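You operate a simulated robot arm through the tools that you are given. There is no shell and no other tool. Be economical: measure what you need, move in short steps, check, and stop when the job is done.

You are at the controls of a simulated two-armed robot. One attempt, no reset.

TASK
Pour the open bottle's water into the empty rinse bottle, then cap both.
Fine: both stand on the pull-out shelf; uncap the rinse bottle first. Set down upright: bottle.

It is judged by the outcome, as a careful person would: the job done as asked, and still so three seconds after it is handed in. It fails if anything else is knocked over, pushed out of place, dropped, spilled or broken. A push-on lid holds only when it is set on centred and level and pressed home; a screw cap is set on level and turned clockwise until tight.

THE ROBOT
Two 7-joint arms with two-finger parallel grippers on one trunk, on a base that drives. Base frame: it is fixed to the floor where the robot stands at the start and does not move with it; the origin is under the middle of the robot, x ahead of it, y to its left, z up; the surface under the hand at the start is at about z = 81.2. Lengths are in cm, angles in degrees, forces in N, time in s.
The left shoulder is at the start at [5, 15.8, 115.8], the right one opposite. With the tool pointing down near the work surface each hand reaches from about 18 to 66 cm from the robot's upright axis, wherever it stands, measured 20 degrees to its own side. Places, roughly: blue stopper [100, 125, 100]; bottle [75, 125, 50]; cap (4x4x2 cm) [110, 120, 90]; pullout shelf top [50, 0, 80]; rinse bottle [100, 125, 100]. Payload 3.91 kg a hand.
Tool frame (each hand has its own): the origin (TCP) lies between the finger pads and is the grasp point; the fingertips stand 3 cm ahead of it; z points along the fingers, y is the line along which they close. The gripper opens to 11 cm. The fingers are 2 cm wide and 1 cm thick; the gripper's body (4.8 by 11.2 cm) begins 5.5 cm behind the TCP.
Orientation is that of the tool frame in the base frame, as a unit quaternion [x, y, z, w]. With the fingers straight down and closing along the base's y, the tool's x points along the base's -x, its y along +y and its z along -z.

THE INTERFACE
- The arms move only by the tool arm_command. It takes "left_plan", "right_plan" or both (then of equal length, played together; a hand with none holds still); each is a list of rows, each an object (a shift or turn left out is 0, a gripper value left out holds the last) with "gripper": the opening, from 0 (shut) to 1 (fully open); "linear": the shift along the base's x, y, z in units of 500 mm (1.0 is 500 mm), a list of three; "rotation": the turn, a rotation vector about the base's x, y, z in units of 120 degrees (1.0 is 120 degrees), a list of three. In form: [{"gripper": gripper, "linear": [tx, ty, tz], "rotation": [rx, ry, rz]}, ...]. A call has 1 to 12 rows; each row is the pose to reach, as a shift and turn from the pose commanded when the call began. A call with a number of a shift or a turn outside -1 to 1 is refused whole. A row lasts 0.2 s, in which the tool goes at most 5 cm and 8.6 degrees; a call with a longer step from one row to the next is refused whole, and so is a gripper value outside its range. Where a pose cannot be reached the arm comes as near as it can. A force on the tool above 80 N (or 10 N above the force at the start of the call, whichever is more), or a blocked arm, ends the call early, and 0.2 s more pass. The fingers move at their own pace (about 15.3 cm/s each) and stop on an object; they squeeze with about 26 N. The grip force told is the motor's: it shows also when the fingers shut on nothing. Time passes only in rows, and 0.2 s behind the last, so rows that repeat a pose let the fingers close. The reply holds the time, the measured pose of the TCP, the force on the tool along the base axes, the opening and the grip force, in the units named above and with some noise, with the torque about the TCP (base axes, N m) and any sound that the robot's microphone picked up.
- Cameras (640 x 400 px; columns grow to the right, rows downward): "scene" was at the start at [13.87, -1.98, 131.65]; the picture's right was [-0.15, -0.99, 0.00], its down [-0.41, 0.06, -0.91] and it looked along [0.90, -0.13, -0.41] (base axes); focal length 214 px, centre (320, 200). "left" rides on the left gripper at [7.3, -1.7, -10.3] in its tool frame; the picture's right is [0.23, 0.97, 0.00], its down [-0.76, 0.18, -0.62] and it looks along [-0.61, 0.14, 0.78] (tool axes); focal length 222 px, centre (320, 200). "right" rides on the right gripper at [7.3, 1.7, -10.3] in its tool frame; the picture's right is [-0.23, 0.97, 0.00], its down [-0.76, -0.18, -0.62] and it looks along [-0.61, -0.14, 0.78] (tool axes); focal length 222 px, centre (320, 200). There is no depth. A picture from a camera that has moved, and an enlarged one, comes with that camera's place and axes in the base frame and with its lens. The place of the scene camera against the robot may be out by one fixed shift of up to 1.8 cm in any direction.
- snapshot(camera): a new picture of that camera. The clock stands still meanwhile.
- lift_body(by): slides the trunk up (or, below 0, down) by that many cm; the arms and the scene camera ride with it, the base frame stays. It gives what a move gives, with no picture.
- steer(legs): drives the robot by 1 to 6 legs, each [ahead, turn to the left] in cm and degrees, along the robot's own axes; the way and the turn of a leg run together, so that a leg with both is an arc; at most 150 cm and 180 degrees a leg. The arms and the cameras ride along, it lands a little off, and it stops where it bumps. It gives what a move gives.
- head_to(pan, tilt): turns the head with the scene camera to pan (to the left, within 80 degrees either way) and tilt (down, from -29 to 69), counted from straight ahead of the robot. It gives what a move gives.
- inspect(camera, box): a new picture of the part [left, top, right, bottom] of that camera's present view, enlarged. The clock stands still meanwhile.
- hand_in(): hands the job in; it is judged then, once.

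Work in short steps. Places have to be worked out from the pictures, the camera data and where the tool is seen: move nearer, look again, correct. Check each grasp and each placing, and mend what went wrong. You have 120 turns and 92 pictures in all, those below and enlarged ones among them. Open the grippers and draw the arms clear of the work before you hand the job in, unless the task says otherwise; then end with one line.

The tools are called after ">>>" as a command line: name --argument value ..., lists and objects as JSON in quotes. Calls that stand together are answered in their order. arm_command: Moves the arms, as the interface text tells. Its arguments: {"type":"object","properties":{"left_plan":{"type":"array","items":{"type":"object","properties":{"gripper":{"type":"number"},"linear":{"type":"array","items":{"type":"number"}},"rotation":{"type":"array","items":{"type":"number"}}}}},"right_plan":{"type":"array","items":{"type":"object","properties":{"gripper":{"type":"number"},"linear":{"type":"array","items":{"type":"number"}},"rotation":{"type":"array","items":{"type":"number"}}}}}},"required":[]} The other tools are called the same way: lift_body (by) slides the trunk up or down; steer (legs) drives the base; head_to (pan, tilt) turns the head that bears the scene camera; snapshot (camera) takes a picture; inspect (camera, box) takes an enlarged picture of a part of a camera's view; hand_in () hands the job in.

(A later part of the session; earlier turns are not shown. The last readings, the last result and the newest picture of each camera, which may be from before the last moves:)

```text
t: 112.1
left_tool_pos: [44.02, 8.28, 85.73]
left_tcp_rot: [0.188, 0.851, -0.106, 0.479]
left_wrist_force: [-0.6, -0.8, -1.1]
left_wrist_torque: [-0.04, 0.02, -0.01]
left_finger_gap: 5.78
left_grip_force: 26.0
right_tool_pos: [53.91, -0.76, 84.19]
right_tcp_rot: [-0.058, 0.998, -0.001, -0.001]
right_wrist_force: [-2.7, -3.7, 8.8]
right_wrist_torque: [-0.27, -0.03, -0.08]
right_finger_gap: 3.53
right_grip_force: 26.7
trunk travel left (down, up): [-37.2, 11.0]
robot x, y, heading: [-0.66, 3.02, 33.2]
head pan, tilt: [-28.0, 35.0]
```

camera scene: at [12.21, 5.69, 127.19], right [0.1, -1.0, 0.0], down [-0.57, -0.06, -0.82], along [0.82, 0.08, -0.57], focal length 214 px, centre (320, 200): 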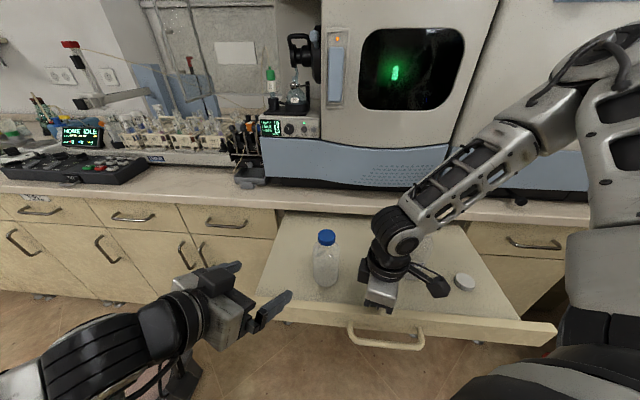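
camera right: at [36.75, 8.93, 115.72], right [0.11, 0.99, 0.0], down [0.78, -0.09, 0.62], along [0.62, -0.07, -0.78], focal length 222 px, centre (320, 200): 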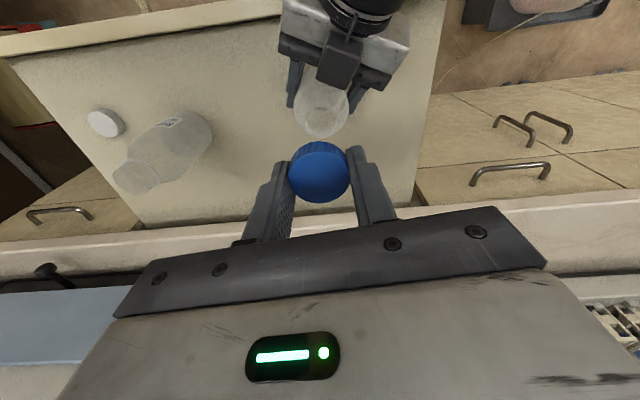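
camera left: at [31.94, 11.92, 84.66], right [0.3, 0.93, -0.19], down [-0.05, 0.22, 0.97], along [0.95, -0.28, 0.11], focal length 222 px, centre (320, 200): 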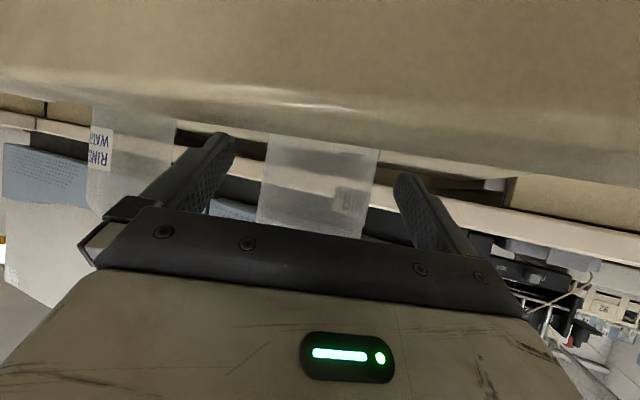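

The cap is standing on the shelf at [54, -0.8]; grip height there was 84.2. I release, rise, and start turning the right hand toward the pose for the water bottle.

>>> arm_command --right_plan '[{"gripper": 0.5}, {"gripper": 0.5}, {"linear": [0, 0, 0.05]}, {"linear": [0, 0, 0.14]}, {"linear": [0, 0, 0.23], "rotation": [0, 0, 0.07]}, {"linear": [-0.01, -0.03, 0.31], "rotation": [0, 0, 0.14]}, {"gripper": 1, "linear": [-0.03, -0.09, 0.36], "rotation": [0, 0, 0.21]}, {"linear": [-0.06, -0.16, 0.38], "rotation": [0, 0, 0.28]}, {"linear": [-0.1, -0.24, 0.38], "rotation": [0, 0, 0.35]}, {"linear": [-0.14, -0.32, 0.38], "rotation": [0, 0, 0.42]}, {"linear": [-0.18, -0.4, 0.38], "rotation": [0, 0, 0.49]}, {"linear": [-0.2, -0.47, 0.38], "rotation": [0, 0, 0.56]}]'

>>> arm_command --right_plan '[{"linear": [0, 0, 0], "rotation": [0.065, -0.0175, 0]}, {"linear": [0, 0, 0], "rotation": [0.13, -0.035, 0]}, {"linear": [0, 0, -0.02], "rotation": [0.195, -0.0525, 0]}, {"linear": [0, 0, -0.05], "rotation": [0.26, -0.07, 0]}, {"linear": [0, 0, -0.09], "rotation": [0.325, -0.0875, 0]}, {"linear": [0, 0, -0.13], "rotation": [0.39, -0.105, 0]}, {"linear": [0, 0, -0.17], "rotation": [0.455, -0.1225, 0]}, {"linear": [0, 0, -0.2], "rotation": [0.52, -0.14, 0]}, {"linear": [0, 0, -0.2], "rotation": [0.52, -0.14, 0]}]'

>>> snapshot --camera "right"

```text
t: 114.7
left_tool_pos: [44.0, 8.26, 85.68]
left_tcp_rot: [0.187, 0.851, -0.105, 0.479]
left_wrist_force: [-0.4, 0.3, 0.4]
left_wrist_torque: [0.01, 0.02, 0.01]
left_finger_gap: 5.79
left_grip_force: 25.7
right_tool_pos: [44.17, -23.93, 102.91]
right_tcp_rot: [-0.602, 0.799, -0.001, 0.001]
right_wrist_force: [-0.6, 0.1, 0.0]
right_wrist_torque: [-0.02, -0.01, 0.0]
right_finger_gap: 11.0
right_grip_force: 0.0
right hand out of reach, approached as far as the arm can: row 12
trunk travel left (down, up): [-37.2, 11.0]
robot x, y, heading: [-0.29, 2.66, 33.5]
head pan, tilt: [-28.0, 35.0]
```

```text
t: 116.7
left_tool_pos: [43.99, 8.2, 85.63]
left_tcp_rot: [0.188, 0.852, -0.105, 0.478]
left_wrist_force: [0.2, -0.3, -0.2]
left_wrist_torque: [-0.01, -0.02, -0.01]
left_finger_gap: 5.78
left_grip_force: 26.1
right_tool_pos: [44.4, -24.23, 92.62]
right_tcp_rot: [-0.508, 0.675, 0.33, 0.421]
right_wrist_force: [0.3, 0.3, 0.3]
right_wrist_torque: [0.06, 0.02, 0.01]
right_finger_gap: 10.99
right_grip_force: 0.1
trunk travel left (down, up): [-37.2, 11.0]
robot x, y, heading: [-0.59, 3.16, 33.4]
head pan, tilt: [-28.0, 35.0]
```

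```text
17 pictures are left
camera right: at [39.33, -35.68, 90.64], right [-0.91, 0.35, 0.22], down [0.12, -0.28, 0.95], along [0.4, 0.89, 0.21], focal length 222 px, centre (320, 200)
```

right: 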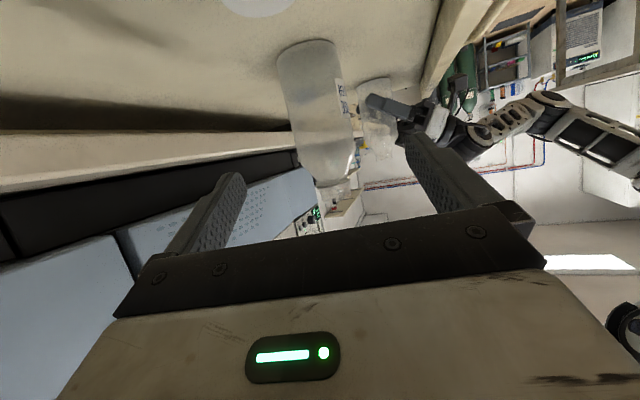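

The water bottle is between the fingers, axis near [47.8, -13.2]. I move in at z 89 and close gently.

>>> arm_command --right_plan '[{"linear": [0.016, 0.04, -0.03]}, {"linear": [0.03, 0.08, -0.06]}, {"linear": [0.043, 0.12, -0.072]}, {"linear": [0.055, 0.16, -0.072]}, {"linear": [0.067, 0.2, -0.072]}, {"linear": [0.068, 0.218, -0.072]}, {"linear": [0.068, 0.218, -0.072]}]'

>>> snapshot --camera "right"

```text
t: 118.3
left_tool_pos: [43.95, 8.12, 85.57]
left_tcp_rot: [0.187, 0.852, -0.105, 0.478]
left_wrist_force: [0.1, -0.2, -0.6]
left_wrist_torque: [-0.02, -0.01, -0.03]
left_finger_gap: 5.79
left_grip_force: 25.4
right_tool_pos: [47.62, -13.19, 89.33]
right_tcp_rot: [-0.509, 0.676, 0.33, 0.42]
right_wrist_force: [-0.5, 0.0, -0.4]
right_wrist_torque: [-0.01, 0.03, 0.02]
right_finger_gap: 11.0
right_grip_force: 0.2
trunk travel left (down, up): [-37.2, 11.0]
robot x, y, heading: [-0.6, 3.03, 33.3]
head pan, tilt: [-28.0, 35.0]
```

```text
16 pictures are left
camera right: at [42.58, -24.68, 87.37], right [-0.91, 0.35, 0.22], down [0.13, -0.28, 0.95], along [0.4, 0.89, 0.21], focal length 222 px, centre (320, 200)
```

right: 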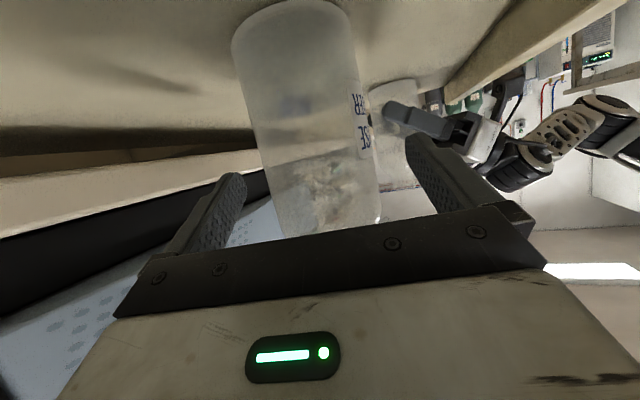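

The bottle is centred at the TCP. I close and lift it by 3 cm to check the grip.

>>> arm_command --right_plan '[{"gripper": 0.65}, {"gripper": 0.5}, {"gripper": 0.3}, {"gripper": 0.3}, {"gripper": 0.3}, {"linear": [0, 0, 0.01]}, {"linear": [0, 0, 0.03]}, {"linear": [0, 0, 0.06]}, {"linear": [0, 0, 0.06]}]'

>>> inspect --camera "scene" --box '[280, 180, 480, 305]'

```text
t: 120.3
left_tool_pos: [44.02, 8.17, 85.5]
left_tcp_rot: [0.187, 0.852, -0.104, 0.478]
left_wrist_force: [-0.1, 0.1, 0.0]
left_wrist_torque: [-0.02, 0.0, 0.02]
left_finger_gap: 5.82
left_grip_force: 25.8
right_tool_pos: [47.72, -13.22, 92.25]
right_tcp_rot: [-0.508, 0.676, 0.33, 0.42]
right_wrist_force: [0.2, 0.3, -1.5]
right_wrist_torque: [-0.02, 0.0, -0.01]
right_finger_gap: 6.03
right_grip_force: 25.7
trunk travel left (down, up): [-37.2, 11.0]
robot x, y, heading: [-0.3, 3.19, 33.5]
head pan, tilt: [-28.0, 35.0]
```

```text
3.20 times, centred on (380, 242) of scene
camera zoom: at [12.2, 5.68, 127.18], right [0.1, -1.0, 0.0], down [-0.57, -0.06, -0.82], along [0.82, 0.08, -0.57], focal length 686 px, centre (128, 64)
```

zoom: 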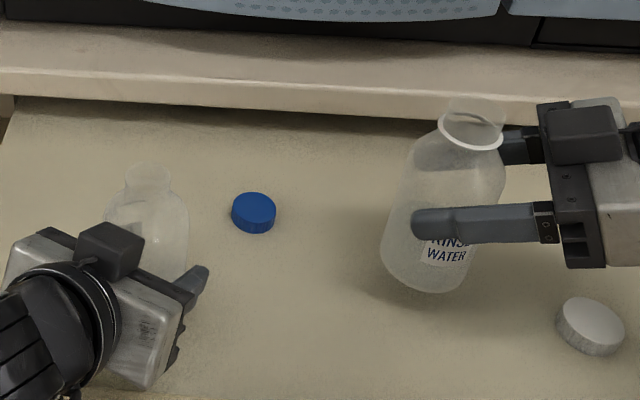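

The bottle is lifted, 6.0 cm across, and weighs little. I carry it upright, high, to the far side of the rinse bottle at about [54.5, 5.4, 101], from where I can roll it toward the rinse mouth at [44.1, 8.1].

>>> arm_command --right_plan '[{"linear": [0, 0, 0.05]}, {"linear": [0.005, 0.01, 0.11]}, {"linear": [0.02, 0.05, 0.16]}, {"linear": [0.04, 0.11, 0.175]}, {"linear": [0.06, 0.18, 0.175]}, {"linear": [0.09, 0.25, 0.175]}, {"linear": [0.12, 0.32, 0.175]}, {"linear": [0.136, 0.372, 0.175]}, {"linear": [0.136, 0.372, 0.175]}]'

>>> arm_command --right_plan '[{"rotation": [-0.0156, -0.058, 0]}, {"rotation": [-0.0325, -0.1208, 0]}, {"rotation": [-0.0498, -0.185, 0]}, {"rotation": [-0.065, -0.2415, 0]}, {"rotation": [-0.082, -0.304, 0]}, {"rotation": [-0.0975, -0.362, 0]}, {"rotation": [-0.1138, -0.4226, 0]}, {"rotation": [-0.13, -0.483, 0]}, {"rotation": [-0.13, -0.483, 0]}]'

>>> inspect --camera "scene" --box '[260, 160, 460, 285]'

```text
t: 122.3
left_tool_pos: [43.94, 8.31, 85.49]
left_tcp_rot: [0.187, 0.851, -0.105, 0.479]
left_wrist_force: [0.1, 0.7, 0.0]
left_wrist_torque: [-0.02, 0.0, -0.01]
left_finger_gap: 5.8
left_grip_force: 25.8
right_tool_pos: [54.53, 5.54, 100.62]
right_tcp_rot: [-0.508, 0.676, 0.329, 0.42]
right_wrist_force: [0.2, 1.2, -1.3]
right_wrist_torque: [0.01, 0.0, 0.0]
right_finger_gap: 6.01
right_grip_force: 25.9
trunk travel left (down, up): [-37.2, 11.0]
robot x, y, heading: [-0.64, 3.1, 33.2]
head pan, tilt: [-28.0, 35.0]
```

```text
t: 124.3
left_tool_pos: [43.98, 8.13, 85.59]
left_tcp_rot: [0.187, 0.852, -0.104, 0.478]
left_wrist_force: [0.7, 0.7, -0.9]
left_wrist_torque: [0.02, 0.01, 0.02]
left_finger_gap: 5.79
left_grip_force: 26.4
right_tool_pos: [54.39, 5.26, 100.9]
right_tcp_rot: [0.654, -0.424, 0.049, -0.625]
right_wrist_force: [-0.4, 0.0, 0.0]
right_wrist_torque: [0.0, 0.02, 0.05]
right_finger_gap: 6.0
right_grip_force: 26.8
trunk travel left (down, up): [-37.2, 11.0]
robot x, y, heading: [-0.72, 3.07, 33.3]
head pan, tilt: [-28.0, 35.0]
```

```text
3.20 times, centred on (360, 222) of scene
camera zoom: at [12.2, 5.68, 127.18], right [0.1, -1.0, 0.0], down [-0.57, -0.06, -0.82], along [0.82, 0.08, -0.57], focal length 686 px, centre (192, 128)
```

zoom: 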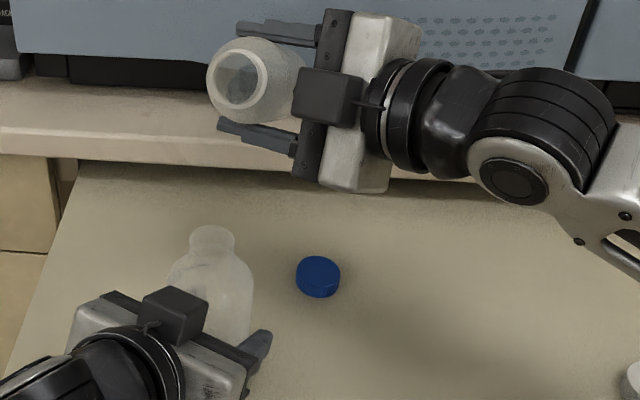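

The mouth and rinse-neck pixels match my geometry within about 1 mm. I bring the tilted lip over the rinse mouth and roll to 75°.

>>> arm_command --right_plan '[{"linear": [-0.015, 0.004, -0.05]}, {"linear": [-0.035, 0.008, -0.1]}, {"linear": [-0.051, 0.012, -0.132]}, {"linear": [-0.051, 0.012, -0.132]}, {"linear": [-0.048, 0.011, -0.12], "rotation": [-0.0108, -0.04, 0]}, {"linear": [-0.045, 0.011, -0.105], "rotation": [-0.0217, -0.08, 0]}, {"linear": [-0.043, 0.01, -0.09], "rotation": [-0.0325, -0.121, 0]}, {"linear": [-0.043, 0.01, -0.09], "rotation": [-0.0325, -0.121, 0]}]'

>>> inspect --camera "scene" --box '[270, 190, 390, 265]'

```text
t: 126.1
left_tool_pos: [44.09, 8.21, 85.63]
left_tcp_rot: [0.186, 0.852, -0.104, 0.479]
left_wrist_force: [-0.3, -0.4, -1.1]
left_wrist_torque: [0.08, 0.01, 0.0]
left_finger_gap: 5.79
left_grip_force: 25.7
right_tool_pos: [52.12, 5.96, 96.32]
right_tcp_rot: [0.663, -0.341, 0.146, -0.651]
right_wrist_force: [-0.2, 0.2, -1.7]
right_wrist_torque: [-0.01, 0.06, 0.04]
right_finger_gap: 5.97
right_grip_force: 26.0
trunk travel left (down, up): [-37.2, 11.0]
robot x, y, heading: [-0.57, 3.17, 33.6]
head pan, tilt: [-28.0, 35.0]
```

```text
5.33 times, centred on (330, 228) of scene
camera zoom: at [12.2, 5.68, 127.18], right [0.1, -1.0, 0.0], down [-0.57, -0.06, -0.82], along [0.82, 0.08, -0.57], focal length 1144 px, centre (267, 53)
```

zoom: 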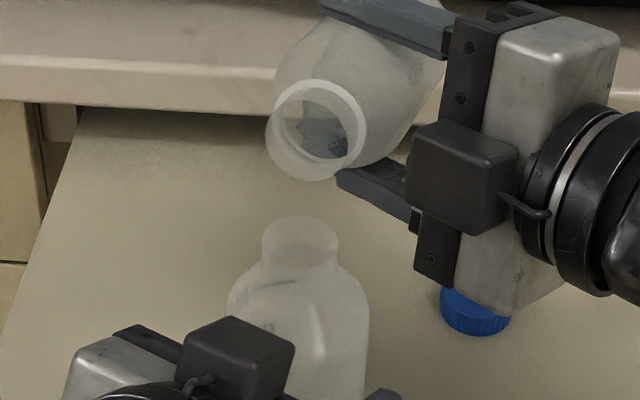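

The lip looks slightly short and high over the rinse mouth, so I shift 0.5 cm toward it and 0.3 cm down. Then I roll slowly on to 90°.

>>> arm_command --right_plan '[{"linear": [-0.01, 0.0026, -0.006]}, {"linear": [-0.01, 0.002, 0.004], "rotation": [-0.0076, -0.028, 0]}, {"linear": [-0.01, 0.002, 0.014], "rotation": [-0.0152, -0.0563, 0]}, {"linear": [-0.01, 0.002, 0.014], "rotation": [-0.0152, -0.0563, 0]}, {"linear": [-0.011, 0.002, 0.02], "rotation": [-0.0195, -0.0725, 0]}, {"linear": [-0.012, 0.003, 0.025], "rotation": [-0.0238, -0.0887, 0]}, {"linear": [-0.013, 0.003, 0.03], "rotation": [-0.0282, -0.105, 0]}, {"linear": [-0.014, 0.004, 0.036], "rotation": [-0.0325, -0.121, 0]}, {"linear": [-0.014, 0.004, 0.036], "rotation": [-0.0325, -0.121, 0]}]'

>>> inspect --camera "scene" --box '[270, 190, 390, 265]'

```text
t: 128.1
left_tool_pos: [43.95, 8.22, 85.62]
left_tcp_rot: [0.187, 0.852, -0.105, 0.478]
left_wrist_force: [-0.9, -0.3, -0.1]
left_wrist_torque: [-0.05, 0.0, 0.0]
left_finger_gap: 5.79
left_grip_force: 25.7
right_tool_pos: [51.61, 6.07, 98.21]
right_tcp_rot: [-0.661, 0.25, -0.24, 0.665]
right_wrist_force: [0.1, 0.3, -1.4]
right_wrist_torque: [0.01, 0.04, 0.04]
right_finger_gap: 6.0
right_grip_force: 26.3
trunk travel left (down, up): [-37.2, 11.0]
robot x, y, heading: [-0.69, 3.13, 33.3]
head pan, tilt: [-28.0, 35.0]
```

```text
5.33 times, centred on (330, 228) of scene
camera zoom: at [12.2, 5.68, 127.18], right [0.1, -1.0, 0.0], down [-0.57, -0.06, -0.82], along [0.82, 0.08, -0.57], focal length 1144 px, centre (267, 53)
```

zoom: 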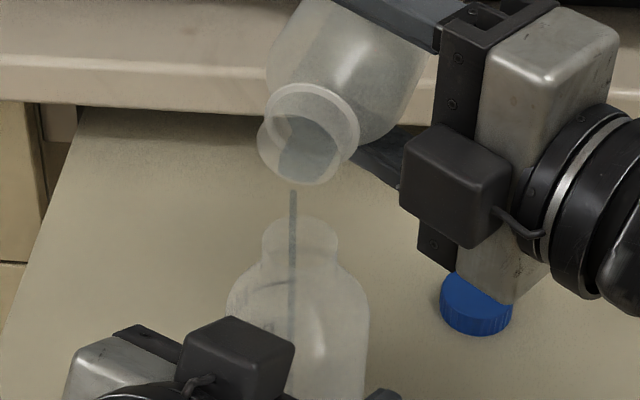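

Water is streaming into the rinse bottle. I hold briefly and then roll slowly to 105° keeping the lip in place.

>>> arm_command --right_plan '[{"linear": [0, -0.003, 0]}, {"linear": [0, -0.003, 0]}, {"linear": [0, -0.003, 0]}, {"linear": [-0.002, -0.003, 0.006], "rotation": [-0.0046, -0.017, 0]}, {"linear": [-0.003, -0.003, 0.011], "rotation": [-0.0093, -0.0345, 0]}, {"linear": [-0.005, -0.002, 0.017], "rotation": [-0.014, -0.052, 0]}, {"linear": [-0.006, -0.002, 0.022], "rotation": [-0.0186, -0.069, 0]}, {"linear": [-0.008, -0.001, 0.028], "rotation": [-0.0232, -0.0865, 0]}, {"linear": [-0.01, -0.001, 0.034], "rotation": [-0.0279, -0.104, 0]}, {"linear": [-0.012, -0.001, 0.04], "rotation": [-0.0325, -0.121, 0]}, {"linear": [-0.012, -0.001, 0.04], "rotation": [-0.0325, -0.121, 0]}, {"linear": [-0.012, -0.001, 0.04], "rotation": [-0.0325, -0.121, 0]}]'

>>> inspect --camera "scene" --box '[270, 190, 390, 265]'

```text
t: 130.7
left_tool_pos: [44.03, 8.12, 85.54]
left_tcp_rot: [0.187, 0.851, -0.105, 0.479]
left_wrist_force: [-0.3, -0.3, -1.1]
left_wrist_torque: [0.01, -0.02, 0.01]
left_finger_gap: 5.77
left_grip_force: 25.7
right_tool_pos: [51.12, 6.05, 100.25]
right_tcp_rot: [-0.648, 0.157, -0.329, 0.669]
right_wrist_force: [-1.0, 0.0, -0.1]
right_wrist_torque: [0.0, 0.01, -0.02]
right_finger_gap: 6.02
right_grip_force: 25.7
trunk travel left (down, up): [-37.2, 11.0]
robot x, y, heading: [-0.61, 3.75, 33.3]
head pan, tilt: [-28.0, 35.0]
```

```text
5.33 times, centred on (330, 228) of scene
camera zoom: at [12.2, 5.68, 127.18], right [0.1, -1.0, 0.0], down [-0.57, -0.06, -0.82], along [0.82, 0.08, -0.57], focal length 1144 px, centre (267, 53)
```

zoom: 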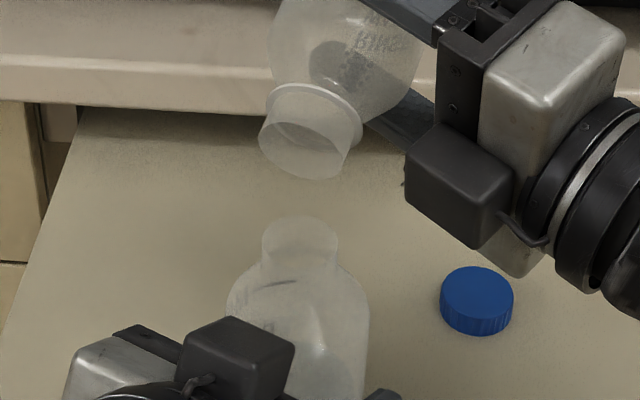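

The stream has stopped at 105°. I roll to 125° and hold a second to drain what is left.

>>> arm_command --right_plan '[{"linear": [-0.008, 0.002, 0.011], "rotation": [-0.0108, -0.04, 0]}, {"linear": [-0.017, 0.004, 0.022], "rotation": [-0.0217, -0.0805, 0]}, {"linear": [-0.026, 0.007, 0.033], "rotation": [-0.0325, -0.121, 0]}, {"linear": [-0.034, 0.009, 0.044], "rotation": [-0.0433, -0.161, 0]}, {"linear": [-0.034, 0.009, 0.044], "rotation": [-0.0433, -0.161, 0]}, {"linear": [-0.034, 0.009, 0.044], "rotation": [-0.0433, -0.161, 0]}, {"linear": [-0.034, 0.009, 0.044], "rotation": [-0.0433, -0.161, 0]}, {"linear": [-0.034, 0.009, 0.044], "rotation": [-0.0433, -0.161, 0]}, {"linear": [-0.034, 0.009, 0.044], "rotation": [-0.0433, -0.161, 0]}]'

>>> arm_command --right_plan '[{"linear": [0.006, -0.002, 0.02], "rotation": [0.0173, 0.0644, 0]}, {"linear": [0.02, -0.005, 0.04], "rotation": [0.0347, 0.129, 0]}, {"linear": [0.04, -0.01, 0.06], "rotation": [0.052, 0.193, 0]}, {"linear": [0.06, -0.015, 0.06], "rotation": [0.0693, 0.2576, 0]}, {"linear": [0.08, -0.02, 0.06], "rotation": [0.0867, 0.322, 0]}, {"linear": [0.09, -0.03, 0.06], "rotation": [0.104, 0.386, 0]}, {"linear": [0.09, -0.04, 0.06], "rotation": [0.1213, 0.451, 0]}, {"linear": [0.09, -0.06, 0.06], "rotation": [0.1387, 0.515, 0]}, {"linear": [0.09, -0.09, 0.04], "rotation": [0.156, 0.58, 0]}, {"linear": [0.09, -0.12, 0.02], "rotation": [0.1733, 0.644, 0]}, {"linear": [0.09, -0.16, 0], "rotation": [0.1907, 0.708, 0]}, {"linear": [0.09, -0.2, 0], "rotation": [0.208, 0.773, 0]}]'

>>> snapshot --camera "scene"

```text
t: 132.7
left_tool_pos: [44.02, 8.19, 85.63]
left_tcp_rot: [0.187, 0.852, -0.105, 0.478]
left_wrist_force: [-0.1, -0.6, -1.4]
left_wrist_torque: [0.0, -0.01, 0.0]
left_finger_gap: 5.76
left_grip_force: 25.9
right_tool_pos: [49.19, 6.39, 102.28]
right_tcp_rot: [-0.613, 0.027, -0.439, 0.656]
right_wrist_force: [-0.9, 0.7, -0.3]
right_wrist_torque: [0.0, 0.03, -0.04]
right_finger_gap: 6.02
right_grip_force: 26.1
trunk travel left (down, up): [-37.2, 11.0]
robot x, y, heading: [-0.59, 3.09, 33.4]
head pan, tilt: [-28.0, 35.0]
```

```text
t: 135.3
left_tool_pos: [44.06, 8.24, 85.65]
left_tcp_rot: [0.187, 0.852, -0.105, 0.478]
left_wrist_force: [-0.3, 0.2, -0.5]
left_wrist_torque: [-0.01, -0.01, -0.01]
left_finger_gap: 5.82
left_grip_force: 25.6
right_tool_pos: [53.72, -3.63, 102.39]
right_tcp_rot: [0.599, -0.574, -0.152, -0.538]
right_wrist_force: [-0.6, 0.4, 0.3]
right_wrist_torque: [0.01, 0.02, -0.02]
right_finger_gap: 6.0
right_grip_force: 26.1
trunk travel left (down, up): [-37.2, 11.0]
robot x, y, heading: [-0.34, 3.09, 33.6]
head pan, tilt: [-28.0, 35.0]
```

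```text
10 pictures are left
camera scene: at [12.21, 5.67, 127.19], right [0.1, -1.0, 0.0], down [-0.57, -0.06, -0.82], along [0.82, 0.08, -0.57], focal length 214 px, centre (320, 200)
```

scene: 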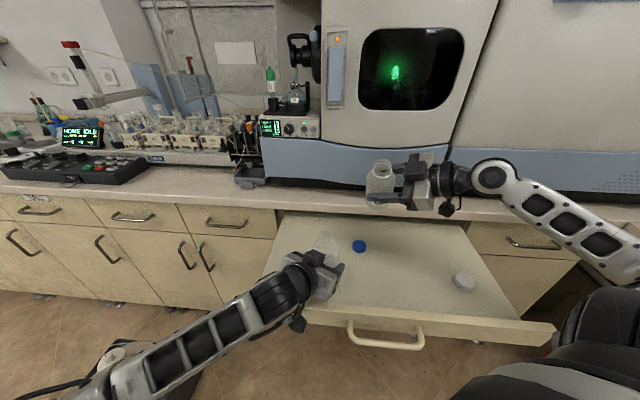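

The pour is done and nothing shows spilled on the shelf. I finish righting the empty bottle and set it down at about [47.6, -9].

>>> arm_command --right_plan '[{"linear": [-0.03, -0.028, 0], "rotation": [0.0157, 0.058, 0]}, {"linear": [-0.06, -0.056, 0], "rotation": [0.0314, 0.1165, 0]}, {"linear": [-0.09, -0.084, 0], "rotation": [0.047, 0.175, 0]}, {"linear": [-0.122, -0.11, 0], "rotation": [0.0628, 0.233, 0]}, {"linear": [-0.122, -0.11, -0.06], "rotation": [0.0628, 0.233, 0]}, {"linear": [-0.122, -0.11, -0.13], "rotation": [0.0628, 0.233, 0]}, {"linear": [-0.122, -0.11, -0.19], "rotation": [0.0628, 0.233, 0]}, {"linear": [-0.122, -0.11, -0.235], "rotation": [0.0628, 0.233, 0]}, {"linear": [-0.122, -0.11, -0.25], "rotation": [0.0628, 0.233, 0]}, {"linear": [-0.122, -0.11, -0.25], "rotation": [0.0628, 0.233, 0]}]'

```text
t: 137.5
left_tool_pos: [44.06, 8.14, 85.73]
left_tcp_rot: [0.188, 0.851, -0.105, 0.479]
left_wrist_force: [0.5, 0.2, -1.3]
left_wrist_torque: [0.01, 0.03, 0.0]
left_finger_gap: 5.76
left_grip_force: 26.0
right_tool_pos: [47.6, -9.03, 89.97]
right_tcp_rot: [-0.508, 0.676, 0.328, 0.421]
right_wrist_force: [-0.1, 0.3, -0.7]
right_wrist_torque: [0.01, 0.0, 0.01]
right_finger_gap: 6.02
right_grip_force: 25.6
trunk travel left (down, up): [-37.2, 11.0]
robot x, y, heading: [-0.64, 3.21, 33.4]
head pan, tilt: [-28.0, 35.0]
```

Upright orientation matches the pick. I lower the last 0.7 cm to contact.

>>> arm_command --right_plan '[{"linear": [0, 0, -0.006]}, {"linear": [0, 0, -0.011]}, {"linear": [0, 0, -0.015]}, {"linear": [0, 0, -0.015]}]'

```text
t: 138.5
left_tool_pos: [43.89, 8.16, 85.75]
left_tcp_rot: [0.187, 0.851, -0.105, 0.479]
left_wrist_force: [0.0, -0.4, -1.2]
left_wrist_torque: [0.03, -0.01, 0.0]
left_finger_gap: 5.78
left_grip_force: 26.0
right_tool_pos: [47.57, -8.97, 89.38]
right_tcp_rot: [-0.509, 0.674, 0.327, 0.424]
right_wrist_force: [-1.7, -3.1, 18.3]
right_wrist_torque: [-0.26, -0.28, -0.06]
right_finger_gap: 5.99
right_grip_force: 25.6
trunk travel left (down, up): [-37.2, 11.0]
robot x, y, heading: [-0.47, 3.14, 33.3]
head pan, tilt: [-28.0, 35.0]
```

Contact made. I release, back off slightly, rise, and pitch the right hand back to fingers-down on the way to the blue cap.

>>> arm_command --right_plan '[{"linear": [0, 0, 0.002], "gripper": 0.8}, {"gripper": 1, "linear": [0, 0, 0.004]}, {"gripper": 1, "linear": [0, 0, 0.004]}, {"linear": [-0.008, -0.03, 0.006]}, {"linear": [-0.014, -0.055, 0.05]}, {"linear": [-0.014, -0.055, 0.13]}, {"linear": [-0.014, -0.055, 0.21]}, {"linear": [-0.014, -0.055, 0.29]}, {"linear": [-0.014, -0.055, 0.35]}, {"linear": [-0.014, -0.055, 0.4]}]'

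>>> arm_command --right_plan '[{"rotation": [-0.065, 0.0175, 0]}, {"rotation": [-0.13, 0.035, 0], "linear": [0.01, 0.02, 0]}, {"rotation": [-0.195, 0.0525, 0], "linear": [0.03, 0.05, 0]}, {"rotation": [-0.26, 0.07, 0], "linear": [0.05, 0.09, 0]}, {"rotation": [-0.325, 0.0875, 0], "linear": [0.08, 0.13, 0]}, {"rotation": [-0.39, 0.105, 0], "linear": [0.1, 0.17, 0]}, {"rotation": [-0.455, 0.1225, 0], "linear": [0.13, 0.2, 0]}, {"rotation": [-0.52, 0.14, 0], "linear": [0.142, 0.22, 0]}, {"rotation": [-0.52, 0.14, 0], "linear": [0.142, 0.22, 0]}]'

```text
t: 140.7
left_tool_pos: [44.01, 8.19, 85.61]
left_tcp_rot: [0.188, 0.852, -0.105, 0.478]
left_wrist_force: [-1.0, 0.0, 0.0]
left_wrist_torque: [0.02, 0.01, -0.01]
left_finger_gap: 5.78
left_grip_force: 26.2
right_tool_pos: [47.26, -11.87, 108.94]
right_tcp_rot: [-0.508, 0.676, 0.329, 0.421]
right_wrist_force: [1.1, -0.2, 0.4]
right_wrist_torque: [0.04, 0.01, -0.02]
right_finger_gap: 11.02
right_grip_force: 0.0
trunk travel left (down, up): [-37.2, 11.0]
robot x, y, heading: [-0.87, 3.36, 33.5]
head pan, tilt: [-28.0, 35.0]
```

```text
t: 142.7
left_tool_pos: [44.09, 8.06, 85.6]
left_tcp_rot: [0.187, 0.852, -0.104, 0.478]
left_wrist_force: [0.1, 0.2, -1.2]
left_wrist_torque: [0.02, 0.03, 0.0]
left_finger_gap: 5.78
left_grip_force: 25.5
right_tool_pos: [54.14, -0.76, 109.14]
right_tcp_rot: [-0.601, 0.799, -0.001, -0.001]
right_wrist_force: [0.6, -0.8, -0.4]
right_wrist_torque: [0.01, -0.02, -0.02]
right_finger_gap: 11.0
right_grip_force: 0.1
trunk travel left (down, up): [-37.2, 11.0]
robot x, y, heading: [-0.63, 3.17, 33.2]
head pan, tilt: [-28.0, 35.0]
```

I yaw the right hand to about +20° and come down to z 92 above the blue cap, then check centring.

>>> arm_command --right_plan '[{"gripper": 0.5, "linear": [0, 0, -0.02], "rotation": [0, 0, -0.07]}, {"linear": [0, 0, -0.06], "rotation": [0, 0, -0.14]}, {"linear": [0, 0, -0.12], "rotation": [0, 0, -0.21]}, {"linear": [0, 0, -0.18], "rotation": [0, 0, -0.28]}, {"linear": [0, 0, -0.24], "rotation": [0, 0, -0.35]}, {"linear": [0, 0, -0.3], "rotation": [0, 0, -0.42]}, {"linear": [-0.003, 0, -0.34], "rotation": [0, 0, -0.458]}, {"linear": [-0.003, 0, -0.34], "rotation": [0, 0, -0.458]}]'

>>> inspect --camera "right" --box '[160, 60, 480, 260]'

```text
t: 144.5
left_tool_pos: [44.08, 8.17, 85.68]
left_tcp_rot: [0.187, 0.852, -0.104, 0.477]
left_wrist_force: [-0.2, -1.0, -1.4]
left_wrist_torque: [0.0, 0.02, -0.01]
left_finger_gap: 5.79
left_grip_force: 25.5
right_tool_pos: [53.96, -0.86, 92.09]
right_tcp_rot: [-0.164, 0.986, 0.001, -0.001]
right_wrist_force: [0.4, 0.8, 0.0]
right_wrist_torque: [-0.04, -0.02, -0.01]
right_finger_gap: 5.51
right_grip_force: 0.1
trunk travel left (down, up): [-37.2, 11.0]
robot x, y, heading: [-0.51, 3.33, 33.6]
head pan, tilt: [-28.0, 35.0]
```

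```text
2.00 times, centred on (320, 160) of right
camera zoom: at [46.55, -1.63, 102.48], right [-0.1, 0.99, 0.0], down [0.78, 0.08, 0.62], along [0.62, 0.06, -0.78], focal length 444 px, centre (320, 280)
```

zoom: 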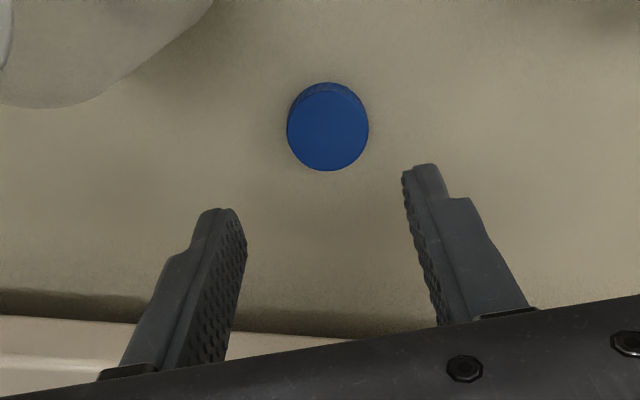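

The cap is where I left it. I descend to z 84.3 and grip it, then lift.

>>> arm_command --right_plan '[{"linear": [-0.001, 0.002, -0.08]}, {"linear": [-0.001, 0.002, -0.14]}, {"linear": [-0.001, 0.002, -0.156]}, {"linear": [-0.001, 0.002, -0.156]}, {"gripper": 0.35, "linear": [-0.001, 0.002, -0.156]}, {"gripper": 0.2, "linear": [-0.001, 0.002, -0.156]}, {"gripper": 0.2, "linear": [-0.001, 0.002, -0.156]}, {"gripper": 0.2, "linear": [-0.001, 0.002, -0.14]}, {"linear": [-0.001, 0.002, -0.06]}, {"linear": [-0.001, 0.002, 0.03]}, {"linear": [-0.001, 0.002, 0.12]}, {"linear": [-0.001, 0.002, 0.2]}]'

>>> inspect --camera "right" --box '[200, 80, 440, 230]'

```text
t: 147.1
left_tool_pos: [43.95, 8.19, 85.67]
left_tcp_rot: [0.187, 0.852, -0.104, 0.478]
left_wrist_force: [0.1, -0.2, -1.8]
left_wrist_torque: [0.05, 0.04, -0.01]
left_finger_gap: 5.78
left_grip_force: 26.1
right_tool_pos: [53.89, -0.62, 102.54]
right_tcp_rot: [-0.165, 0.986, -0.001, -0.001]
right_wrist_force: [0.4, -0.7, -0.1]
right_wrist_torque: [0.0, -0.01, 0.04]
right_finger_gap: 3.56
right_grip_force: 26.1
trunk travel left (down, up): [-37.2, 11.0]
robot x, y, heading: [-0.72, 2.88, 33.1]
head pan, tilt: [-28.0, 35.0]
```

```text
2.67 times, centred on (320, 155) of right
camera zoom: at [46.45, -1.3, 112.99], right [-0.1, 0.99, 0.0], down [0.78, 0.08, 0.62], along [0.62, 0.06, -0.78], focal length 592 px, centre (320, 320)
```

zoom: 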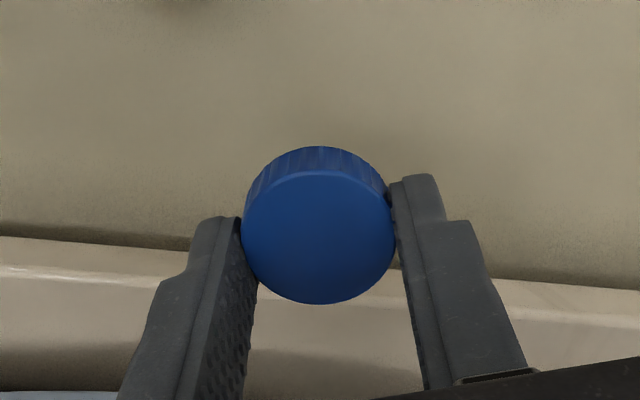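

The cap is gripped level and centred. I carry it over the rinse bottle's mouth to z 97.5.

>>> arm_command --right_plan '[{"linear": [-0.06, 0.055, 0]}, {"linear": [-0.12, 0.11, 0]}, {"linear": [-0.18, 0.16, 0]}, {"linear": [-0.2, 0.175, 0]}, {"linear": [-0.2, 0.175, -0.05]}, {"linear": [-0.2, 0.175, -0.1]}, {"linear": [-0.2, 0.175, -0.1]}]'

>>> inspect --camera "scene" --box '[270, 190, 390, 265]'

```text
t: 148.7
left_tool_pos: [43.98, 8.16, 85.57]
left_tcp_rot: [0.187, 0.851, -0.105, 0.479]
left_wrist_force: [-5.4, 0.9, -1.9]
left_wrist_torque: [-0.31, -0.43, -0.01]
left_finger_gap: 5.79
left_grip_force: 26.1
right_tool_pos: [44.09, 8.17, 97.12]
right_tcp_rot: [-0.163, 0.987, 0.0, 0.0]
right_wrist_force: [4.4, -2.0, -1.2]
right_wrist_torque: [0.1, -0.16, 0.01]
right_finger_gap: 3.59
right_grip_force: 25.7
trunk travel left (down, up): [-37.2, 11.0]
robot x, y, heading: [-0.64, 3.2, 33.6]
head pan, tilt: [-28.0, 35.0]
```

```text
5.33 times, centred on (330, 228) of scene
camera zoom: at [12.19, 5.67, 127.18], right [0.1, -1.0, 0.0], down [-0.57, -0.06, -0.82], along [0.82, 0.08, -0.57], focal length 1144 px, centre (267, 53)
```

zoom: 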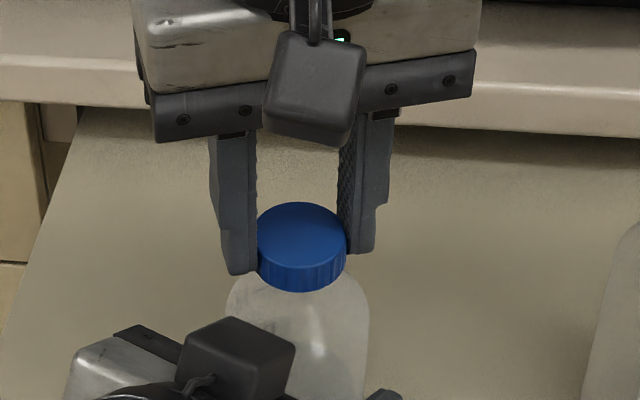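

The cap is already around the neck with a slight side touch. I ease 1 mm in x and lower 0.5 cm to feel the thread.

>>> arm_command --right_plan '[{"linear": [0.002, -0.001, -0.004]}, {"linear": [0.002, -0.001, -0.008]}, {"linear": [0.002, -0.001, -0.01]}, {"linear": [0.002, -0.001, -0.01]}]'

```text
t: 149.7
left_tool_pos: [43.96, 8.09, 85.51]
left_tcp_rot: [0.187, 0.853, -0.104, 0.477]
left_wrist_force: [5.9, -7.2, -18.5]
left_wrist_torque: [0.24, 0.04, 0.09]
left_finger_gap: 5.81
left_grip_force: 26.1
right_tool_pos: [44.12, 8.18, 96.92]
right_tcp_rot: [-0.166, 0.986, 0.003, 0.001]
right_wrist_force: [-3.1, 6.2, 26.1]
right_wrist_torque: [0.18, 0.14, -0.04]
right_finger_gap: 3.57
right_grip_force: 25.9
trunk travel left (down, up): [-37.2, 11.0]
robot x, y, heading: [-0.53, 3.33, 33.4]
head pan, tilt: [-28.0, 35.0]
```

26 N of contact: the thread start. I turn clockwise 80° with a slight following descent.

>>> arm_command --right_plan '[{"rotation": [0, 0, -0.06]}, {"rotation": [0, 0, -0.12]}, {"linear": [0, 0, -0.001], "rotation": [0, 0, -0.18]}, {"linear": [0, 0, -0.001], "rotation": [0, 0, -0.24]}, {"linear": [0, 0, -0.002], "rotation": [0, 0, -0.3]}, {"linear": [0, 0, -0.002], "rotation": [0, 0, -0.36]}, {"linear": [0, 0, -0.003], "rotation": [0, 0, -0.42]}, {"linear": [0, 0, -0.003], "rotation": [0, 0, -0.49]}, {"linear": [0, 0, -0.004], "rotation": [0, 0, -0.56]}, {"linear": [0, 0, -0.004], "rotation": [0, 0, -0.63]}, {"linear": [0, 0, -0.004], "rotation": [0, 0, -0.68]}]'

```text
t: 152.1
left_tool_pos: [44.09, 8.15, 85.6]
left_tcp_rot: [0.188, 0.852, -0.104, 0.477]
left_wrist_force: [0.7, -0.2, -20.8]
left_wrist_torque: [-0.21, 0.34, -0.01]
left_finger_gap: 5.79
left_grip_force: 26.4
right_tool_pos: [43.95, 8.09, 96.58]
right_tcp_rot: [0.521, 0.854, 0.002, -0.001]
right_wrist_force: [-3.3, -1.6, 29.8]
right_wrist_torque: [-0.03, 0.06, -0.02]
right_finger_gap: 3.62
right_grip_force: 26.5
trunk travel left (down, up): [-37.2, 11.0]
robot x, y, heading: [-0.65, 3.37, 33.4]
head pan, tilt: [-28.0, 35.0]
```

The thread is taking: z dropped 0.35 cm with little side load. I release, yaw back, regrip and turn clockwise again.

>>> arm_command --right_plan '[{"gripper": 0.46, "linear": [0, 0, 0.004]}, {"gripper": 0.46, "linear": [0.001, 0, 0.004], "rotation": [0, 0, 0.02]}, {"linear": [0.001, 0, 0.004], "rotation": [0, 0, 0.09]}, {"linear": [0.001, 0, 0.004], "rotation": [0, 0, 0.16]}, {"linear": [0.001, 0, 0.004], "rotation": [0, 0, 0.23]}, {"linear": [0.001, 0, 0.004], "rotation": [0, 0, 0.3]}, {"linear": [0.001, 0, 0.004], "rotation": [0, 0, 0.37]}, {"linear": [0.001, 0, 0.004], "rotation": [0, 0, 0.44]}, {"linear": [0.001, 0, 0.004], "rotation": [0, 0, 0.51]}, {"linear": [0.001, 0, 0.004], "rotation": [0, 0, 0.58]}, {"linear": [0.001, 0, 0.004], "rotation": [0, 0, 0.65]}, {"linear": [0.001, 0, -0.004], "rotation": [0, 0, 0.68]}]'

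>>> arm_command --right_plan '[{"gripper": 0.33}, {"gripper": 0.2}, {"gripper": 0.2}, {"rotation": [0, 0, -0.06]}, {"linear": [0, 0, -0.001], "rotation": [0, 0, -0.13]}, {"linear": [0, 0, -0.002], "rotation": [0, 0, -0.2]}, {"linear": [0, 0, -0.003], "rotation": [0, 0, -0.27]}, {"linear": [0, 0, -0.004], "rotation": [0, 0, -0.34]}, {"linear": [0, 0, -0.005], "rotation": [0, 0, -0.41]}, {"linear": [0, 0, -0.006], "rotation": [0, 0, -0.48]}, {"linear": [0, 0, -0.007], "rotation": [0, 0, -0.55]}, {"linear": [0, 0, -0.008], "rotation": [0, 0, -0.62]}]'

```text
t: 154.7
left_tool_pos: [43.98, 8.16, 85.59]
left_tcp_rot: [0.187, 0.852, -0.105, 0.479]
left_wrist_force: [0.9, 0.3, -1.8]
left_wrist_torque: [0.01, 0.03, 0.02]
left_finger_gap: 5.8
left_grip_force: 26.1
right_tool_pos: [44.2, 8.04, 96.15]
right_tcp_rot: [-0.166, 0.986, 0.0, -0.001]
right_wrist_force: [0.2, -0.4, 0.1]
right_wrist_torque: [-0.01, -0.04, 0.01]
right_finger_gap: 5.05
right_grip_force: 0.0
trunk travel left (down, up): [-37.2, 11.0]
robot x, y, heading: [-0.68, 3.13, 33.4]
head pan, tilt: [-28.0, 35.0]
```

```text
t: 157.3
left_tool_pos: [44.02, 8.31, 85.69]
left_tcp_rot: [0.187, 0.852, -0.104, 0.477]
left_wrist_force: [9.8, -3.7, -15.9]
left_wrist_torque: [-0.13, 0.06, 0.04]
left_finger_gap: 5.79
left_grip_force: 26.2
right_tool_pos: [44.06, 8.17, 95.97]
right_tcp_rot: [0.466, 0.885, 0.003, 0.001]
right_wrist_force: [-6.0, 3.0, 28.8]
right_wrist_torque: [0.08, 0.26, -0.01]
right_finger_gap: 3.54
right_grip_force: 26.1
trunk travel left (down, up): [-37.2, 11.0]
robot x, y, heading: [-0.49, 3.27, 33.5]
head pan, tilt: [-28.0, 35.0]
```

Vertical load without twist resistance yet, so it is not tight. I do another bite.

>>> arm_command --right_plan '[{"gripper": 0.46, "linear": [0, 0, 0.004]}, {"gripper": 0.46, "linear": [0, -0.001, 0.004], "rotation": [0, 0, 0.02]}, {"linear": [0, -0.001, 0.004], "rotation": [0, 0, 0.09]}, {"linear": [0, -0.001, 0.004], "rotation": [0, 0, 0.16]}, {"linear": [0, -0.001, 0.004], "rotation": [0, 0, 0.23]}, {"linear": [0, -0.001, 0.004], "rotation": [0, 0, 0.3]}, {"linear": [0, -0.001, 0.004], "rotation": [0, 0, 0.37]}, {"linear": [0, -0.001, 0.004], "rotation": [0, 0, 0.44]}, {"linear": [0, -0.001, 0.004], "rotation": [0, 0, 0.51]}, {"linear": [0, -0.001, 0.004], "rotation": [0, 0, 0.58]}, {"linear": [0, -0.001, 0.002], "rotation": [0, 0, 0.64]}, {"linear": [0, -0.001, 0.002], "rotation": [0, 0, 0.64]}]'

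>>> arm_command --right_plan '[{"gripper": 0.33}, {"gripper": 0.2}, {"gripper": 0.2}, {"rotation": [0, 0, -0.06]}, {"linear": [0, 0, -0.001], "rotation": [0, 0, -0.13]}, {"linear": [0, 0, -0.002], "rotation": [0, 0, -0.2]}, {"linear": [0, 0, -0.003], "rotation": [0, 0, -0.27]}, {"linear": [0, 0, -0.004], "rotation": [0, 0, -0.34]}, {"linear": [0, 0, -0.005], "rotation": [0, 0, -0.41]}, {"linear": [0, 0, -0.005], "rotation": [0, 0, -0.48]}, {"linear": [0, 0, -0.005], "rotation": [0, 0, -0.55]}, {"linear": [0, 0, -0.005], "rotation": [0, 0, -0.62]}]'

>>> inspect --camera "scene" --box '[270, 190, 390, 265]'

```text
t: 159.9
left_tool_pos: [44.05, 8.17, 85.69]
left_tcp_rot: [0.187, 0.852, -0.104, 0.478]
left_wrist_force: [0.0, 0.4, -0.8]
left_wrist_torque: [-0.01, 0.0, -0.01]
left_finger_gap: 5.8
left_grip_force: 25.9
right_tool_pos: [43.98, 7.97, 96.06]
right_tcp_rot: [-0.187, 0.982, -0.001, -0.001]
right_wrist_force: [0.6, -0.1, -1.0]
right_wrist_torque: [0.0, 0.03, 0.0]
right_finger_gap: 5.06
right_grip_force: 0.1
trunk travel left (down, up): [-37.2, 11.0]
robot x, y, heading: [-0.76, 3.16, 33.5]
head pan, tilt: [-28.0, 35.0]
```

```text
t: 162.5
left_tool_pos: [44.0, 8.16, 85.62]
left_tcp_rot: [0.188, 0.852, -0.105, 0.478]
left_wrist_force: [1.2, -3.9, -7.3]
left_wrist_torque: [-0.04, -0.25, -0.62]
left_finger_gap: 5.78
left_grip_force: 25.6
right_tool_pos: [44.11, 7.87, 95.7]
right_tcp_rot: [0.447, 0.895, 0.001, 0.001]
right_wrist_force: [2.1, 2.8, 14.6]
right_wrist_torque: [-0.01, -0.05, 0.69]
right_finger_gap: 3.6
right_grip_force: 26.5
trunk travel left (down, up): [-37.2, 11.0]
robot x, y, heading: [-0.75, 3.04, 33.6]
head pan, tilt: [-28.0, 35.0]
```

```text
5.33 times, centred on (330, 228) of scene
camera zoom: at [12.15, 5.66, 127.2], right [0.1, -1.0, 0.0], down [-0.57, -0.06, -0.82], along [0.82, 0.08, -0.57], focal length 1144 px, centre (267, 53)
```

zoom: 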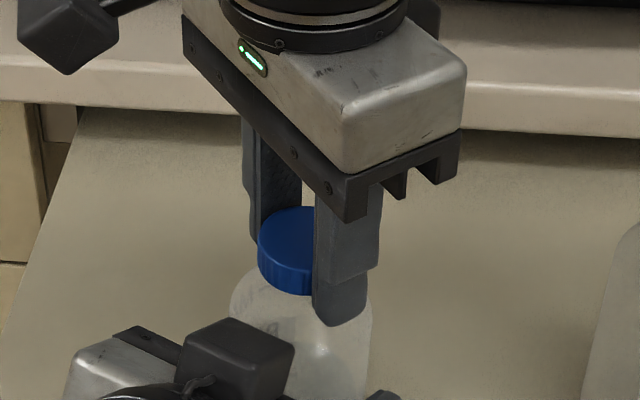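

Twist resistance rose to 0.69 N m, so the blue cap is tight and seated. I release it, lift the right hand, and withdraw the left hand, rising before it crosses the rim.

>>> arm_command --right_plan '[{"gripper": 0.46}, {"gripper": 0.5}, {"gripper": 0.5}, {"linear": [0, 0, 0.04]}, {"linear": [0, 0, 0.1]}, {"linear": [0, 0, 0.18]}, {"linear": [0, 0, 0.24]}, {"linear": [0, 0, 0.26]}, {"linear": [0, 0, 0.26]}, {"linear": [0, 0, 0.26]}, {"linear": [0, 0, 0.26]}, {"linear": [0, 0, 0.26]}]' --left_plan '[{}, {}, {"gripper": 0.8}, {"gripper": 1}, {"gripper": 1}, {"linear": [-0.03, 0.014, 0]}, {"linear": [-0.07, 0.033, 0]}, {"linear": [-0.109, 0.051, 0]}, {"linear": [-0.115, 0.054, 0.04]}, {"linear": [-0.13, 0.061, 0.1]}, {"linear": [-0.19, 0.09, 0.14]}, {"linear": [-0.24, 0.13, 0.18]}]'

>>> steer --legs '[[0, -20]]'

>>> head_to --pan -20 --tilt 38

>>> snapshot --camera "scene"

```text
t: 165.1
left_tool_pos: [32.14, 14.69, 94.73]
left_tcp_rot: [0.187, 0.852, -0.105, 0.478]
left_wrist_force: [0.4, 0.8, -0.8]
left_wrist_torque: [0.0, -0.02, 0.0]
left_finger_gap: 11.02
left_grip_force: 0.0
left hand out of reach, approached as far as the arm can: row 6, 7, 8, 9
right_tool_pos: [44.03, 8.09, 108.55]
right_tcp_rot: [0.446, 0.895, 0.0, -0.001]
right_wrist_force: [0.0, -0.1, -0.8]
right_wrist_torque: [0.01, 0.01, -0.01]
right_finger_gap: 5.49
right_grip_force: 0.0
trunk travel left (down, up): [-37.2, 11.0]
robot x, y, heading: [-0.86, 3.28, 33.3]
head pan, tilt: [-28.0, 35.0]
```

```text
t: 166.6
left_tool_pos: [34.01, 3.09, 94.8]
left_tcp_rot: [0.327, 0.808, -0.184, 0.454]
left_wrist_force: [-0.1, -0.4, 0.5]
left_wrist_torque: [0.01, -0.02, -0.02]
left_finger_gap: 11.0
left_grip_force: 0.1
right_tool_pos: [43.05, -7.19, 108.65]
right_tcp_rot: [0.591, 0.807, 0.001, -0.002]
right_wrist_force: [0.2, 0.5, -0.8]
right_wrist_torque: [0.03, 0.01, -0.02]
right_finger_gap: 5.49
right_grip_force: 0.1
trunk travel left (down, up): [-37.2, 11.0]
robot x, y, heading: [-0.71, 3.43, 14.1]
head pan, tilt: [-28.0, 35.0]
```

```text
t: 167.2
left_tool_pos: [34.17, 2.99, 94.76]
left_tcp_rot: [0.327, 0.808, -0.184, 0.454]
left_wrist_force: [0.3, -0.2, -0.2]
left_wrist_torque: [0.03, 0.03, 0.01]
left_finger_gap: 11.0
left_grip_force: 0.0
right_tool_pos: [43.13, -7.05, 108.52]
right_tcp_rot: [0.591, 0.807, 0.001, 0.0]
right_wrist_force: [-1.2, 0.1, -0.2]
right_wrist_torque: [0.02, 0.0, 0.0]
right_finger_gap: 5.5
right_grip_force: 0.1
trunk travel left (down, up): [-37.2, 11.0]
robot x, y, heading: [-0.44, 2.95, 14.1]
head pan, tilt: [-20.0, 38.0]
```

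```text
5 pictures are left
camera scene: at [12.55, 2.71, 126.73], right [-0.1, -0.99, 0.0], down [-0.61, 0.06, -0.79], along [0.78, -0.08, -0.62], focal length 214 px, centre (320, 200)
```

scene: 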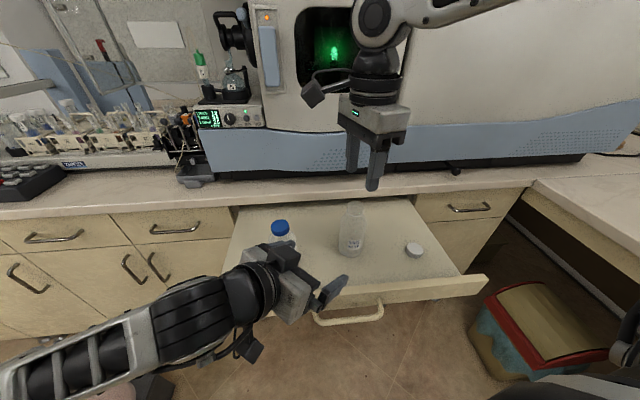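

Everything stands. I bring the left hand to a pre-grasp for the empty bottle at [47.6, -8.8], while the right hand moves above the white cap and yaws to its starting angle.

>>> arm_command --left_plan '[{"linear": [0, 0, 0], "rotation": [0, 0, 0.04]}, {"linear": [0.02, -0.03, 0], "rotation": [0, 0, 0.075]}, {"linear": [0.04, -0.06, -0.02], "rotation": [0, 0, 0.075]}, {"linear": [0.055, -0.08, -0.05], "rotation": [0, 0, 0.075]}, {"linear": [0.066, -0.095, -0.09], "rotation": [0, 0, 0.075]}, {"linear": [0.066, -0.095, -0.114], "rotation": [0, 0, 0.075]}, {"linear": [0.066, -0.095, -0.114], "rotation": [0, 0, 0.075]}, {"linear": [0.066, -0.095, -0.114], "rotation": [0, 0, 0.075]}, {"linear": [0.066, -0.095, -0.114], "rotation": [0, 0, 0.075]}, {"linear": [0.066, -0.095, -0.114], "rotation": [0, 0, 0.075]}, {"linear": [0.066, -0.095, -0.114], "rotation": [0, 0, 0.075]}, {"linear": [0.066, -0.095, -0.114], "rotation": [0, 0, 0.075]}]' --right_plan '[{"linear": [0, -0.03, 0], "rotation": [0, 0, 0.07]}, {"linear": [0, -0.07, 0], "rotation": [0, 0, 0.14]}, {"linear": [0, -0.11, 0], "rotation": [0, 0, 0.21]}, {"linear": [0.01, -0.15, 0], "rotation": [0, 0, 0.28]}, {"linear": [0.02, -0.2, 0], "rotation": [0, 0, 0.35]}, {"linear": [0.03, -0.25, 0], "rotation": [0, 0, 0.42]}, {"linear": [0.04, -0.3, 0], "rotation": [0, 0, 0.49]}, {"linear": [0.04, -0.34, -0.03], "rotation": [0, 0, 0.56]}, {"linear": [0.04, -0.36, -0.08], "rotation": [0, 0, 0.63]}, {"linear": [0.04, -0.36, -0.12], "rotation": [0, 0, 0.7]}, {"linear": [0.04, -0.36, -0.16], "rotation": [0, 0, 0.767]}, {"linear": [0.04, -0.36, -0.16], "rotation": [0, 0, 0.767]}]'

>>> snapshot --camera "right"

```text
t: 169.8
left_tool_pos: [37.34, -0.0, 94.16]
left_tcp_rot: [0.262, 0.831, -0.147, 0.467]
left_wrist_force: [-0.2, -0.7, -0.8]
left_wrist_torque: [0.01, 0.02, 0.01]
left_finger_gap: 10.99
left_grip_force: 0.1
left hand out of reach, approached as far as the arm can: row 3, 4, 5, 6, 7, 8, 9, 10, 11, 12
right_tool_pos: [45.23, -25.08, 100.51]
right_tcp_rot: [-0.171, 0.985, 0.0, -0.001]
right_wrist_force: [0.4, -0.2, -0.3]
right_wrist_torque: [-0.01, 0.04, 0.03]
right_finger_gap: 5.5
right_grip_force: 0.0
trunk travel left (down, up): [-37.2, 11.0]
robot x, y, heading: [-0.6, 3.35, 13.8]
head pan, tilt: [-20.0, 38.0]
```

```text
4 pictures are left
camera right: at [37.75, -25.87, 110.92], right [-0.12, 0.99, 0.0], down [0.78, 0.09, 0.62], along [0.62, 0.07, -0.78], focal length 222 px, centre (320, 200)
```

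right: 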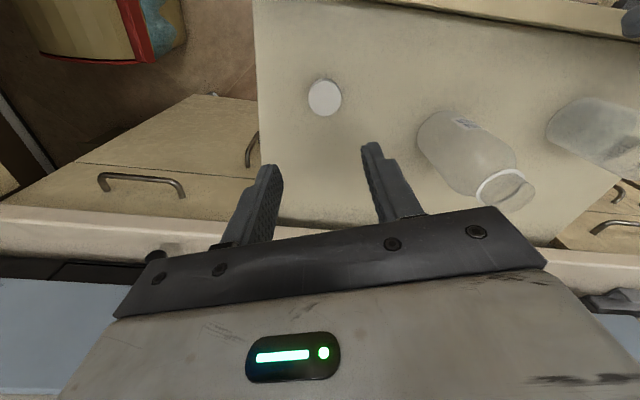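

The left arm is too close to its body for this pose. I back the robot up 8 cm with a slight left turn, which keeps the right hand's reach.

>>> steer --legs '[[-8, 3]]'

```text
t: 170.9
left_tool_pos: [30.08, -0.13, 94.33]
left_tcp_rot: [0.241, 0.837, -0.135, 0.471]
left_wrist_force: [0.3, 0.4, -0.2]
left_wrist_torque: [0.01, 0.0, 0.02]
left_finger_gap: 11.01
left_grip_force: 0.1
right_tool_pos: [39.3, -24.67, 100.47]
right_tcp_rot: [-0.196, 0.981, 0.001, -0.002]
right_wrist_force: [-0.3, -0.2, 0.4]
right_wrist_torque: [0.0, 0.0, 0.0]
right_finger_gap: 5.48
right_grip_force: 0.0
trunk travel left (down, up): [-37.2, 11.0]
robot x, y, heading: [-8.06, 1.02, 17.1]
head pan, tilt: [-20.0, 38.0]
```

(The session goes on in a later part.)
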